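You operate a simulated robot arm through the tools that you are given. There is no shell and no other tool. Be economical: measure what you need, move in short steps, check, and stop when the job is done.

Carry out the task below with a simulated robot arm. There is one attempt and no reset: what you move stays moved.

TASK
Put the green tag block from the top of the press bench on the blue pouch and the red tag block on the red-ringed bearing.
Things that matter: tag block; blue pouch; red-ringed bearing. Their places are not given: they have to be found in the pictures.

It is judged by the outcome, as a careful person would: the job done as asked, and still so three seconds after it is handed in. It fails if anything else is knocked over, pushed out of place, dropped, spilled or broken.

THE ROBOT
A 6-joint arm with a two-finger parallel gripper, fixed in place. Base frame: the origin is at the foot of the arm, x ahead of it, y to its left, z up; the work surface is at about z = 0. Lengths are in mm, angles in degrees, forces in N, time in s.
With the tool pointing down near the work surface it reaches from about 140 to 580 mm from the base axis. Its first joint turns from -66.0 to 66.0 degrees. Payload 2.1 kg.
Tool frame: the origin (TCP) lies between the finger pads and is the grasp point; the fingertips stand 30 mm ahead of it; z points along the fingers, y is the line along which they close. The gripper opens to 94 mm. The fingers are 28 mm wide and 10 mm thick; the gripper's body (50 by 96 mm) begins 55 mm behind the TCP.
Orientation is told as [roll, pitch, yaw] about the base's x, y, z axes, in that order, counted from this pose: with the fingers straight down and closing along the base's y, the tool's x points along the base's -x, its y along +y and its z along -z.

THE INTERFACE
- The arm moves only by the tool play_rows. Its argument "moves" is a list of rows, each a list of 7 numbers: the gripper command, from -1 (shut) to 1 (fully open), values between in proportion, then the shift along the base's x, y, z in units of 20 mm (1.0 is 20 mm), then the turn, a rotation vector about the base's x, y, z in units of 5 degrees (1.0 is 5 degrees). In form: [[fingers, dx, dy, dz, wx, wy, wz], ...]. A call has 1 to 12 rows; each row shifts and turns the commanded pose from where the row before left it. A call with a number of a shift or a turn outside -1 to 1 is refused whole. A row lasts 0.2 s, in which the tool goes at most 50 mm and 8.6 degrees; a call with a longer step from one row to the next is refused whole, and so is a gripper value outside its range. A pose out of reach is approached as far as the arm can. The call stops where the force on the tool passes 40 N (or 10 N more than at its start, if that is more) or the arm is blocked; 0.2 s more then pass. The fingers move at their own pace (about 72 mm/s each) and stop on an object; they squeeze with about 33 N. The grip force told is the motor's: it shows also when the fingers shut on nothing. Time passes only in rows, and 0.2 s behind the last, so rows that do not move let the fingers close. It gives the time, the measured TCP pose, the force on the tool (base axes), the opening and the grip force at its end, in the units of the frame above (readings bear some noise), and new pictures: "pictures" is both (left out), scene, wrist or none.
- Cameras (640 x 400 px; columns grow to the right, rows downward): "scene" is fixed at [37.4, -355.1, 503.9]; the picture's right is [0.92, -0.40, 0.00], its down [-0.15, -0.35, -0.93] and it looks along [0.37, 0.85, -0.38] (base axes); focal length 336 px, centre (320, 200). "wrist" rides on the gripper at [-37, 0, -58] in the tool frame; the picture's right is [0.00, -1.00, 0.00], its down [0.97, 0.00, -0.24] and it looks along [0.24, 0.00, 0.97] (tool axes); focal length 218 px, centre (320, 200).
- measure_at(camera, pixels): for up to 12 pixels [column, row] of the newest picture of that camera ("zoom" is the newest enlarged one), the place [x, y, z] in the base frame of the surface seen there, good to about 3 mm. No time passes.
- inspect(camera, box): a new picture of the part [left, top, right, bottom] of that camera's present view, enlarged. No time passes.
- job_done(): hands the job in; it is judged then, once.

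Work in short steps. Measure before you move; look again where a grasp or a placing could have gone wrong, and mend it. You have 60 turns and 100 pictures in all, the two below and enlarged ones among them. Open the gripper and draw the arm clear of the work before you hand the job in, unless the task says otherwise; then end with one line.

The tools are called after "Call:" as a command line: name --pt "numbers of a row" for each row, then --argument value for the rest, lists and objects as JSON in quotes. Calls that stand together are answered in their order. play_rows: Moves the arm, as the interface text tells. Its arguments: {"type":"object","properties":{"moves":{"type":"array"},"pictures":{"type":"string","enum":["both","scene","wrist","none"]}},"required":["moves"]} The other tools are called the same way: measure_at (camera, pixels) gives the place of the surface under pixels of a picture; inspect (camera, box) takes an enlarged picture of a part of a camera's view; job_done () hands the job in.

At the start:

```text
time: 0.0
position: [317.8, 183.6, 299.6]
tool_rot: [0.0, 0.0, -0.1]
ft_force: [-0.3, -0.7, -0.6]
width: 94.1
grip_force: 0.2
```

scene: 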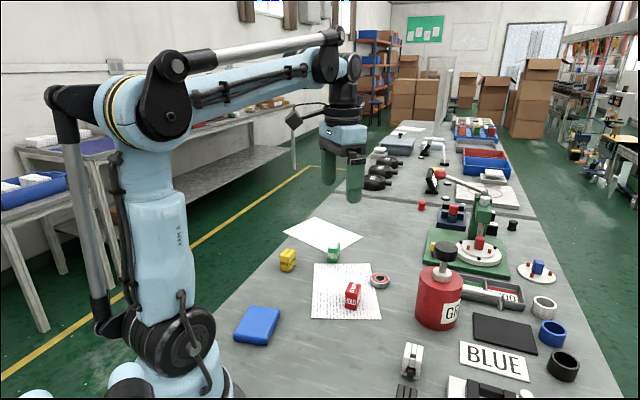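
wrist: 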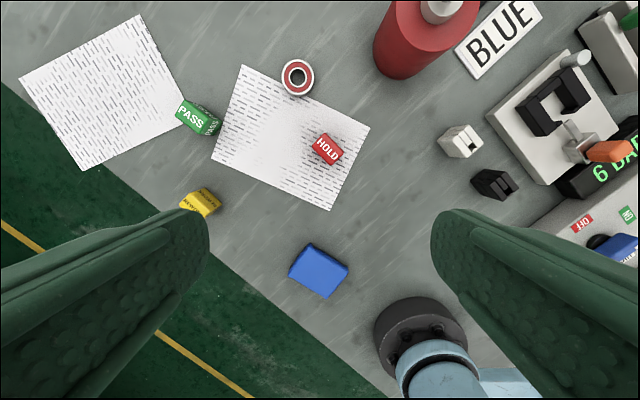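

The wrist view shows the green PASS tag (198,117), red HOLD tag (327,149), blue pouch (318,271), and red-ringed bearing (297,77). I'll enlarge the views and measure.

Call:
inspect --camera "wrist" --box '[160, 40, 380, 178]'

Call:
inspect --camera "scene" --box '[220, 210, 420, 350]'

Call:
measure_at --camera "wrist" --pixels '[[190, 117], [210, 122], [327, 149], [338, 153], [297, 77], [297, 62], [318, 260], [293, 264], [343, 276], [318, 295], [315, 245], [200, 203]]'

Call:
measure_at --camera "scene" --pixels '[[333, 247], [333, 256], [353, 287], [352, 300], [380, 280], [372, 279], [388, 281], [262, 318], [240, 335], [288, 254]]'

```text
2.90 times, centred on (270, 109) of wrist
```

zoom: 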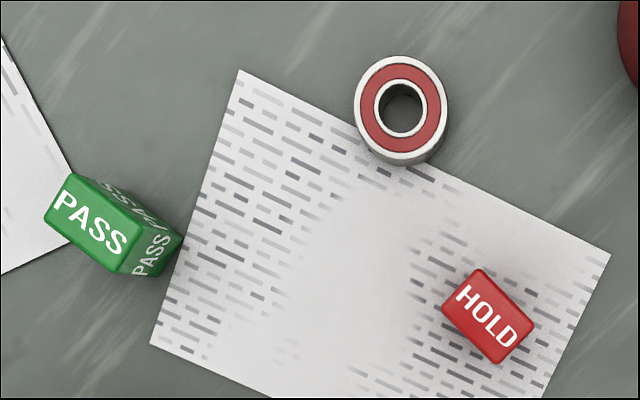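

```text
2.86 times, centred on (320, 280) of scene
```

zoom: 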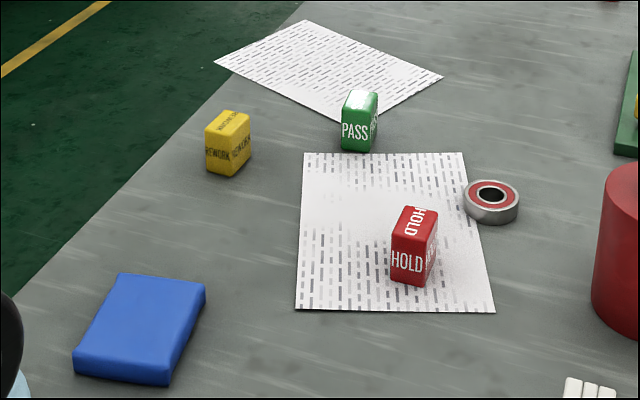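

```text
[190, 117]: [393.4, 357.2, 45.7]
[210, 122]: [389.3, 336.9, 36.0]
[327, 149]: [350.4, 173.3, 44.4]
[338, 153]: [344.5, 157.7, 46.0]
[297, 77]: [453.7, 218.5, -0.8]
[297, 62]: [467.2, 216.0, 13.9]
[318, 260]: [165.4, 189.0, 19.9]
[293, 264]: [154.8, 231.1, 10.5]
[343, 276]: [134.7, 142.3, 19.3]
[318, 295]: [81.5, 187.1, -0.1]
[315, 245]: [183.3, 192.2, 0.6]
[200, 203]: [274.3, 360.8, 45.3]
```

```text
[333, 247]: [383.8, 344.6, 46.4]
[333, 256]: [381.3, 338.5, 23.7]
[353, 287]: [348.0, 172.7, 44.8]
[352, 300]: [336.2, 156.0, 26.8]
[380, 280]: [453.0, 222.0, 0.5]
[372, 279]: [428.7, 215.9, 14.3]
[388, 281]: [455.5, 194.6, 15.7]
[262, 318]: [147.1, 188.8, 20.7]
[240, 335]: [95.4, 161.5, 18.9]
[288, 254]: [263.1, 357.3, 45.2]
```

Both blocks stand about 46 mm tall with roughly 38×25 mm footprints, long axis at about +45°. I'll take red first: centre ≈ (350,172). I'll hover above it with yaw +45 and check.

Call:
play_rows --pt "0.5 0.181 -0.062 -1 0 0 1" --pt "0.5 0.181 -0.062 -1 0 0 1" --pt "0.5 0.181 -0.062 -1 0 0 1" --pt "0.5 0.181 -0.062 -1 0 0 1" --pt "0.5 0.181 -0.062 -1 0 0 1" --pt "0.5 0.181 -0.062 -1 0 0 1" --pt "0.5 0.181 -0.062 -1 0 0 1" --pt "0.5 0.181 -0.062 -0.5 0 0 1" --pt "0.5 0.181 -0.062 -0.5 0 0 1" --pictures "both"

```text
time: 2.0
position: [351.1, 172.4, 139.2]
tool_rot: [0.0, 0.0, 45.1]
ft_force: [-0.1, 0.0, 0.0]
width: 70.4
grip_force: 0.1
```

scene: 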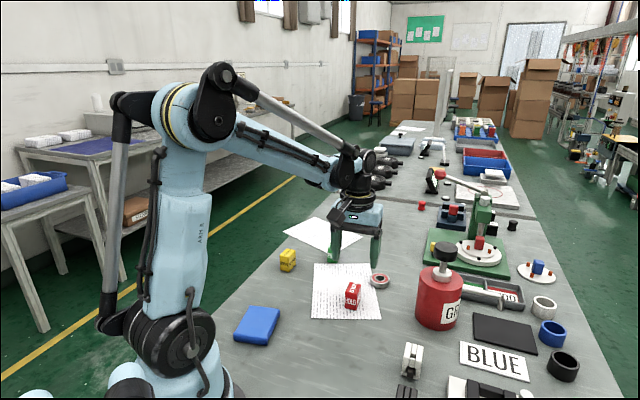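
wrist: 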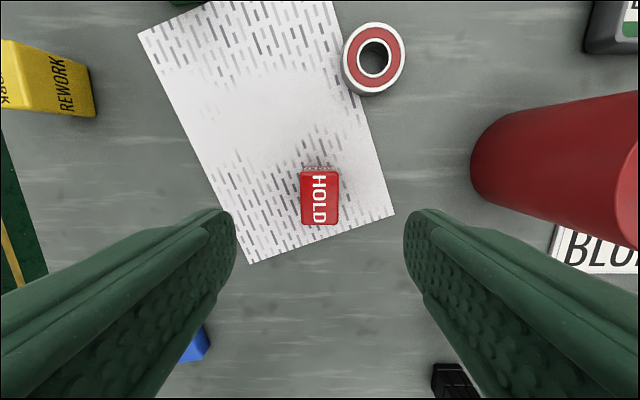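

The block is centred at (320,197), as expected for the TCP axis. I'll measure the bearing rim from here, descend to z≈36 and close.

Call:
measure_at --camera "wrist" --pixels '[[374, 26], [374, 85], [346, 56], [401, 56], [374, 40], [360, 57]]'

Call:
play_rows --pt "0.5 0 0 -1 0 0 0" --pt "0.5 0 0 -1 0 0 0" --pt "0.5 0 0 -1 0 0 0" --pt "0.5 0 0 -1 0 0 0" --pt "0.5 0 0 -0.8 0 0 0" --pt "0.5 0 0 -0.35 0 0 0" --pt "-1 0 0 0 0 0 0" --pt "-1 0 0 0 0 0 0" --pt "-1 0 0 0 0 0 0" --pictures "both"

```text
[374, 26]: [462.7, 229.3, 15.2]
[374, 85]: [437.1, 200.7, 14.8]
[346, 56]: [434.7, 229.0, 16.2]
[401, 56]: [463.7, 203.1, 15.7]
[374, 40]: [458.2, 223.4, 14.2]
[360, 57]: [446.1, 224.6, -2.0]
```

```text
time: 4.0
position: [351.7, 173.6, 34.1]
tool_rot: [0.0, 0.1, 45.0]
ft_force: [-0.6, -0.4, -0.2]
width: 31.6
grip_force: 33.4
```

scene: 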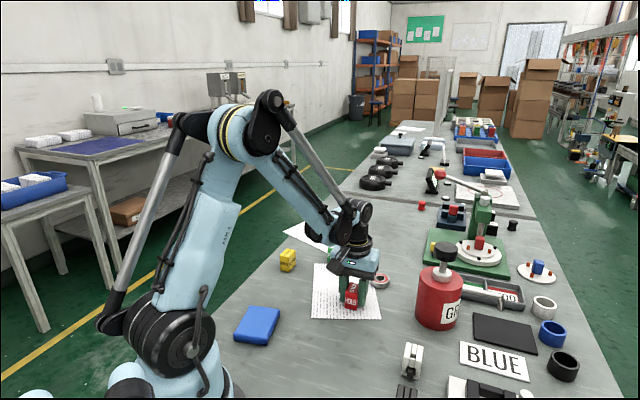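
wrist: 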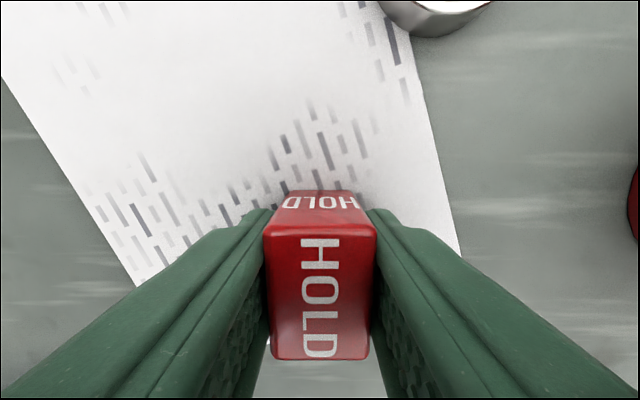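

Red is gripped (31.6 mm, 33 N). The bearing centre is ≈ (449.7,215.2) with its top at z≈15.5. I'll lift 50 mm and move above it.

Call:
play_rows --pt "-1 0 0 0.5 0 0 0" --pt "-1 0 0 1 0 0 0" --pt "-1 0 0 1 0 0 0" --pt "-1 0.985 0.422 0 0 0 0" --pt "-1 0.985 0.422 0 0 0 0" --pt "-1 0.985 0.422 0 0 0 0" --pt "-1 0.985 0.422 0 0 0 0" --pt "-1 0.985 0.422 0 0 0 0" --pt "-1 0 0 0 0 0 0" --pictures "both"

```text
time: 6.0
position: [449.4, 216.0, 85.6]
tool_rot: [0.1, 0.0, 45.0]
ft_force: [-0.5, 0.0, -0.8]
width: 31.7
grip_force: 32.8
```

scene: 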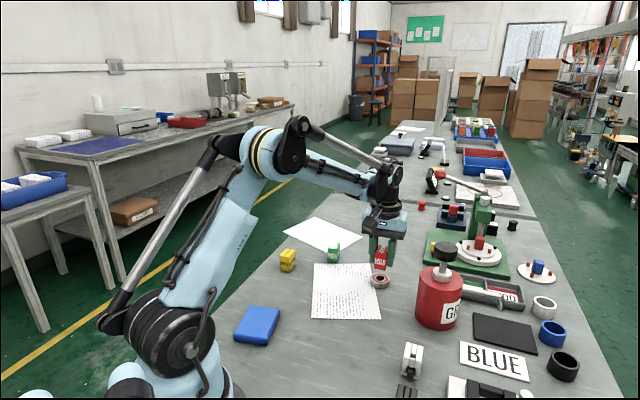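
wrist: 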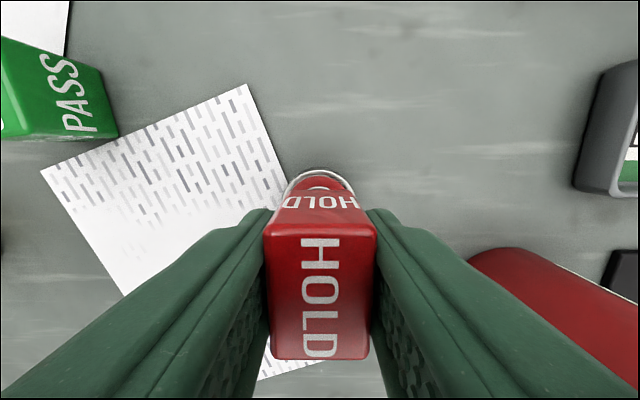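

The block sits laterally centred over the bearing (bearing visible at (320,180)). I'll lower to just above contact, then in small steps, and check the force.

Call:
play_rows --pt "-1 0 0 -0.8 0 0 0" --pt "-1 0 0 -0.7 0 0 0" --pt "-1 0 0 -0.1 0 0 0" --pt "-1 0 0 -0.05 0 0 0" --pt "-1 0 0 0 0 0 0" --pictures "scene"

Call:
inspect --camera "scene" --box '[320, 210, 440, 310]'

```text
time: 7.2
position: [449.0, 215.2, 54.1]
tool_rot: [-0.1, 0.1, 45.0]
ft_force: [0.2, 0.0, -0.2]
width: 31.3
grip_force: 32.5
```

scene: 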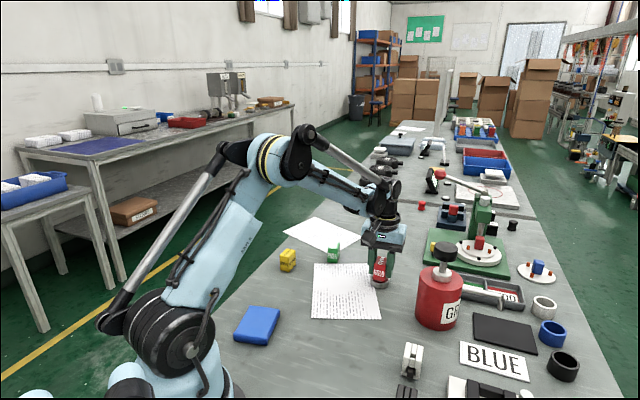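

```text
4.00 times, centred on (380, 260) of scene
```

zoom: 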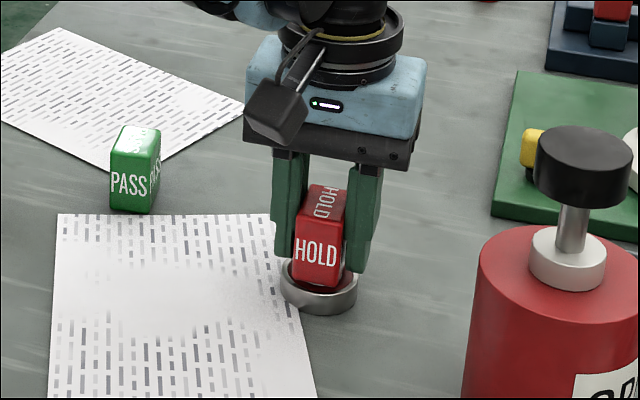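

No contact yet at z≈53.5, so I'll step down 1 mm at a time.

Call:
play_rows --pt "-1 0 0 -0.05 0 0 0" --pt "-1 0 0 -0.05 0 0 0" --pt "-1 0 0 -0.05 0 0 0" --pt "-1 0 0 0 0 0 0" --pictures "none"

```text
time: 8.2
position: [449.1, 213.5, 50.4]
tool_rot: [0.0, 0.0, 44.9]
ft_force: [-0.2, -0.4, 0.0]
width: 31.2
grip_force: 32.7
```

Call:
play_rows --pt "-1 0 0 -0.04 0 0 0" --pt "-1 0 0 0 0 0 0" --pictures "none"

Call:
inspect --camera "scene" --box '[340, 230, 430, 300]'

```text
time: 8.8
position: [449.0, 215.8, 50.2]
tool_rot: [0.1, 0.0, 45.0]
ft_force: [1.0, 1.8, 9.3]
width: 31.5
grip_force: 33.3
```

```text
5.71 times, centred on (385, 265) of scene
```

zoom: 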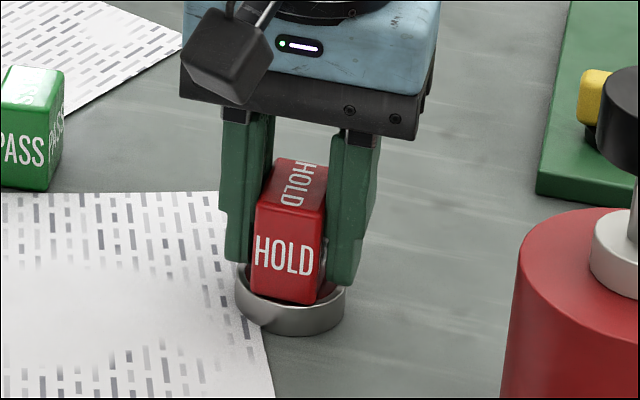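

Contact is made (9 N up). I'll open gently and lift straight up.

Call:
play_rows --pt "-0.2 0 0 0 0 0 0" --pt "0.2 0 0 0 0 0 0" --pt "0.2 0 0 0 0 0 0" --pt "0.2 0 0 0.5 0 0 0" --pt "0.2 0 0 1 0 0 0" --pt "0.2 0 0 1 0 0 0" --pt "0.2 0 0 1 0 0 0" --pt "0.4 0 0 1 0 0 0" --pictures "both"

Call:
inspect --camera "scene" --box '[320, 210, 440, 310]'

```text
time: 10.6
position: [450.0, 214.4, 139.1]
tool_rot: [0.1, 0.1, 45.0]
ft_force: [-0.1, 0.4, -0.6]
width: 65.5
grip_force: 0.1
```

scene: 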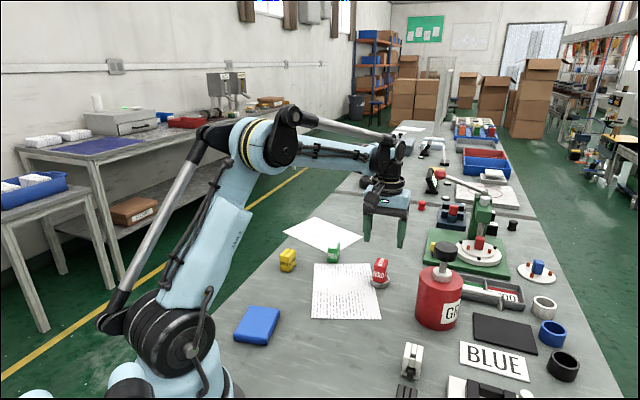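
wrist: 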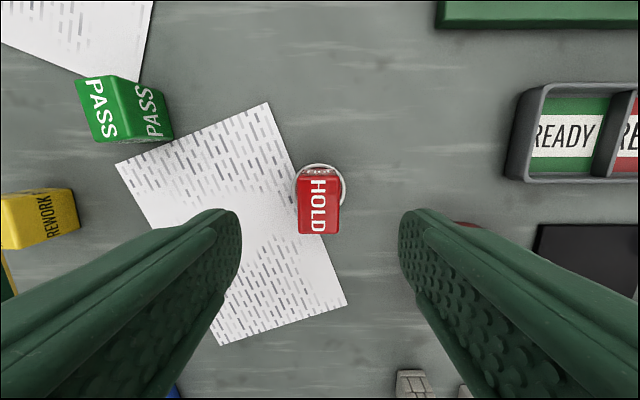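

```text
4.00 times, centred on (380, 260) of scene
```

zoom: 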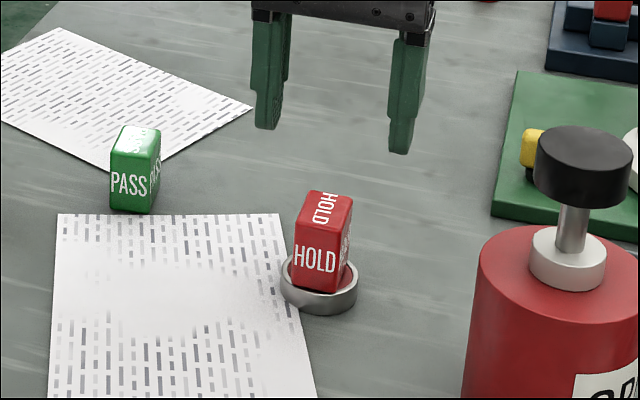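

Red sits squarely on the bearing. Now I'll hover over green at ≈ (393,355) with yaw ≈ 49.

Call:
play_rows --pt "0.5 -0.4 1 0 0 0 0.8" --pt "0.5 -0.4 1 0 0 0 0" --pt "0.5 -0.4 1 0 0 0 0" --pt "0.5 -0.4 1 0 0 0 0" --pt "0.5 -0.4 1 0 0 0 0" --pt "0.5 -0.4 1 0 0 0 0" --pt "0.5 -0.4 1 0 0 0 0" --pt "0.5 0 0 0 0 0 0" --pictures "wrist"

Call:
inspect --camera "wrist" --box '[240, 140, 400, 240]'

```text
time: 12.4
position: [393.0, 355.4, 140.0]
tool_rot: [0.0, 0.0, 49.0]
ft_force: [0.1, -0.5, 0.0]
width: 70.3
grip_force: 0.1
```

wrist: 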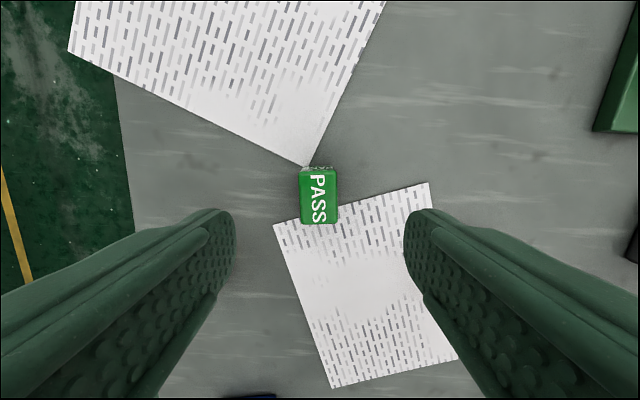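

```text
4.00 times, centred on (320, 190) of wrist
```

zoom: 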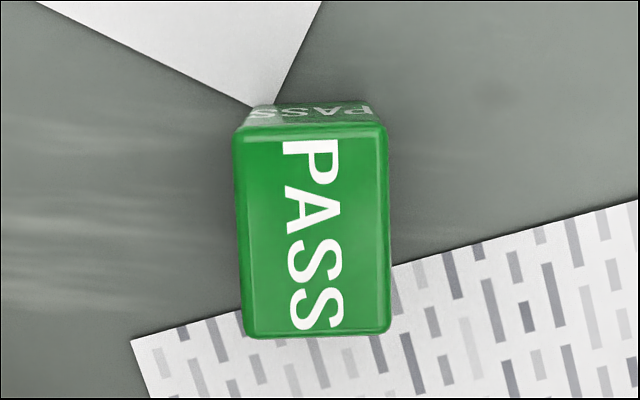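

It's centred and about 2° CCW off. I'll correct the yaw, descend and grasp.

Call:
play_rows --pt "0.5 0 0 -1 0 0 0.4" --pt "0.5 0 0 -1 0 0 0" --pt "0.5 0 0 -1 0 0 0" --pt "0.5 0 0 -1 0 0 0" --pt "0.5 0 0 -0.8 0 0 0" --pt "0.5 0 0 -0.35 0 0 0" --pt "-1 0 0 0 0 0 0" --pt "-1 0 0 0 0 0 0" --pt "-1 0 0 0 0 0 0" --pictures "wrist"

Call:
inspect --camera "scene" --box '[220, 290, 300, 350]'

```text
time: 14.4
position: [392.5, 355.0, 35.4]
tool_rot: [0.0, 0.0, 50.9]
ft_force: [0.2, 0.0, -0.1]
width: 31.3
grip_force: 33.2
```

wrist: 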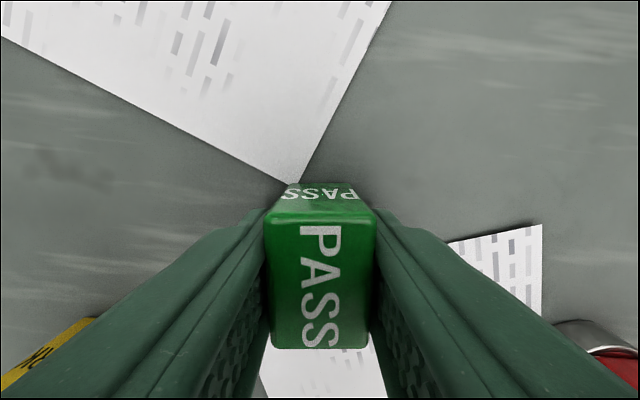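

```text
6.67 times, centred on (260, 320) of scene
```

zoom: 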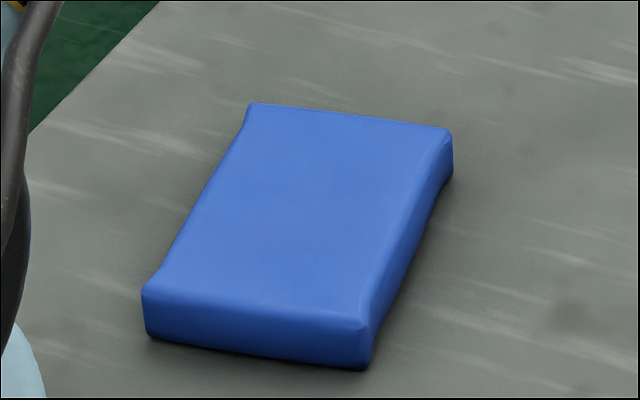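

Green is gripped. I'll measure the pouch's top surface and lift straight up.

Call:
measure_at --camera "zoom" --pixels '[[255, 112], [440, 135], [360, 310], [155, 288], [300, 210], [280, 160], [330, 240], [240, 240]]'

Call:
play_rows --pt "-1 0 0 0.5 0 0 0" --pt "-1 0 0 1 0 0 0" --pt "-1 0 0 1 0 0 0" --pt "-1 0 0 1 0 0 0" --pt "-1 0 0 1 0 0 0" --pt "-1 0 0 1 0 0 0" --pictures "none"

```text
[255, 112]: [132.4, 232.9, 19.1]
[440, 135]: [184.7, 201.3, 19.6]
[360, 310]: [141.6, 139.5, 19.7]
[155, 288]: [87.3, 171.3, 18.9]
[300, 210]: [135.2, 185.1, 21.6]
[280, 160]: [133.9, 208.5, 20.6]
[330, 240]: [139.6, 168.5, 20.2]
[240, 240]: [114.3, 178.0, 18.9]
```

```text
time: 15.8
position: [395.0, 355.7, 145.9]
tool_rot: [0.0, 0.0, 51.1]
ft_force: [0.1, -1.4, -0.3]
width: 31.5
grip_force: 33.2
```

The pouch's top centre is ≈ (137,186), z≈20.5, with its long axis at about 54°, so the present yaw suits. I'll carry the block over.

Call:
play_rows --pt "-1 -0.981 -0.646 0 0 0 0" --pt "-1 -0.981 -0.646 0 0 0 0" --pt "-1 -0.981 -0.646 0 0 0 0" --pt "-1 -0.981 -0.646 0 0 0 0" --pt "-1 -0.981 -0.646 0 0 0 0" --pt "-1 -0.981 -0.646 0 0 0 0" --pt "-1 -0.981 -0.646 0 0 0 0" --pt "-1 -0.981 -0.646 0 0 0 0" --pt "-1 -0.981 -0.646 0 0 0 0" --pt "-1 -0.981 -0.646 0 0 0 0" --pt "-1 -0.981 -0.646 0 0 0 0" --pt "-1 -0.981 -0.646 0 0 0 0" --pictures "none"

Call:
play_rows --pt "-1 -0.981 -0.646 0 0 0 0" --pt "-1 0 0 -1 0 0 0" --pt "-1 0 0 -1 0 0 0" --pt "-1 0 0 -1 0 0 0" --pt "-1 0 0 0 0 0 0" --pictures "both"

```text
time: 18.4
position: [158.3, 200.3, 146.7]
tool_rot: [0.0, 0.1, 50.9]
ft_force: [0.0, 0.3, -0.9]
width: 31.4
grip_force: 33.2
```

```text
time: 19.6
position: [138.8, 188.1, 86.2]
tool_rot: [0.0, -0.1, 51.0]
ft_force: [-0.4, -0.1, 0.1]
width: 31.1
grip_force: 32.6
```

scene: 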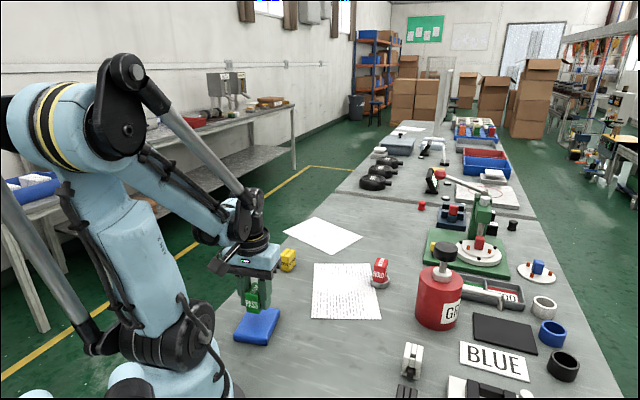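
wrist: 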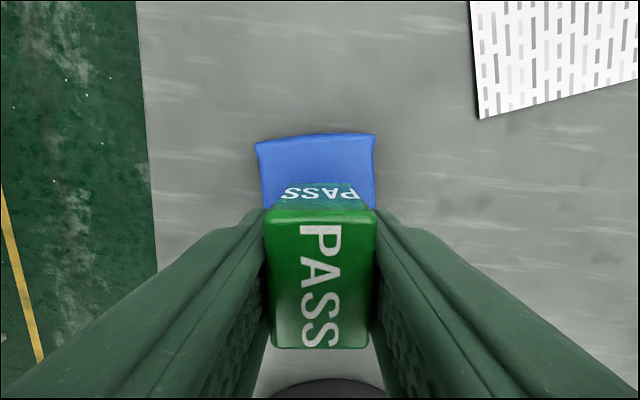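

The block is centred over the pouch. I'll lower to ~58, then by millimetres.

Call:
play_rows --pt "-1 0 0 -0.8 0 0 0" --pt "-1 0 0 -0.5 0 0 0" --pt "-1 0 0 -0.1 0 0 0" --pt "-1 0 0 -0.05 0 0 0" --pt "-1 0 0 0 0 0 0" --pictures "none"

```text
time: 20.8
position: [138.4, 186.9, 56.7]
tool_rot: [0.0, 0.0, 50.9]
ft_force: [-0.2, -0.5, -0.5]
width: 31.6
grip_force: 33.2
```

Call:
play_rows --pt "-1 0 0 -0.05 0 0 0" --pt "-1 0 0 0 0 0 0" --pictures "none"

Call:
inspect --camera "scene" --box '[210, 270, 306, 350]'

```text
time: 21.4
position: [138.8, 187.2, 54.4]
tool_rot: [0.1, 0.0, 51.0]
ft_force: [0.8, -0.2, -0.8]
width: 31.4
grip_force: 33.1
```

```text
5.00 times, centred on (258, 310) of scene
```

zoom: 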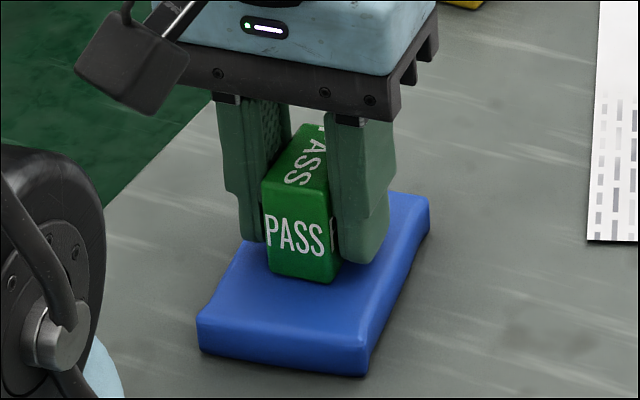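

Call:
play_rows --pt "-1 0 0 -0.05 0 0 0" --pt "-1 0 0 0 0 0 0" --pictures "none"

```text
time: 22.0
position: [138.6, 188.0, 56.0]
tool_rot: [0.0, 0.0, 51.0]
ft_force: [0.3, -1.2, 21.5]
width: 31.5
grip_force: 32.8
```

Contact is made (21 N). I'll back off slightly, open and rise.

Call:
play_rows --pt "-1 0 0 0.03 0 0 0" --pt "-0.2 0 0 0 0 0 0" --pt "0.2 0 0 0 0 0 0" --pt "0.2 0 0 0 0 0 0" --pt "0.2 0 0 0.5 0 0 0" --pt "0.2 0 0 1 0 0 0" --pt "0.2 0 0 1 0 0 0" --pt "0.2 0 0 1 0 0 0" --pt "0.4 0 0 1 0 0 0" --pt "0.4 0 0 1 0 0 0" --pt "0.4 0 0 1 0 0 0" --pictures "both"

Call:
inspect --camera "scene" --box '[220, 220, 420, 350]'

```text
time: 24.4
position: [136.9, 186.1, 186.6]
tool_rot: [0.0, 0.1, 51.0]
ft_force: [0.5, 0.4, 0.2]
width: 65.9
grip_force: 0.2
```

scene: 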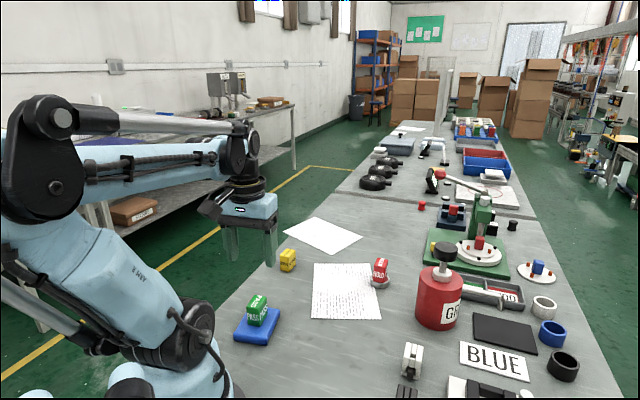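
wrist: 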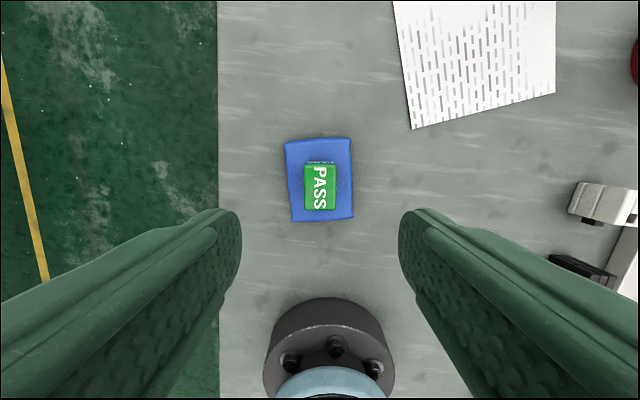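

```text
3.08 times, centred on (320, 285) of scene
```

zoom: 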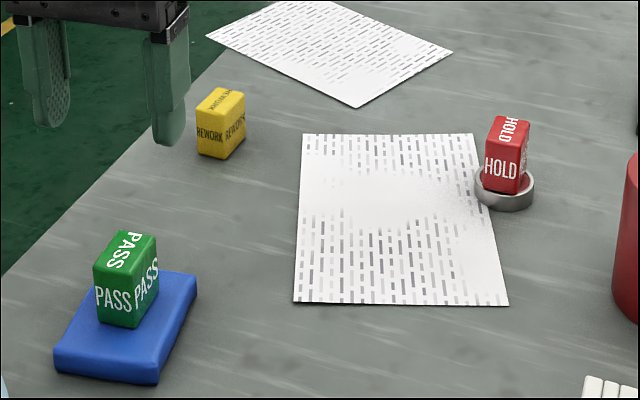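

Both blocks stand in place, the gripper is open and clear, and nothing else has moved, so I'm handing in.

Call:
job_done

```text
The job is handed in.
```

The green tag block is on the blue pouch and the red tag block is on the red-ringed bearing; both were standing upright when I handed the job in, and nothing else had moved.
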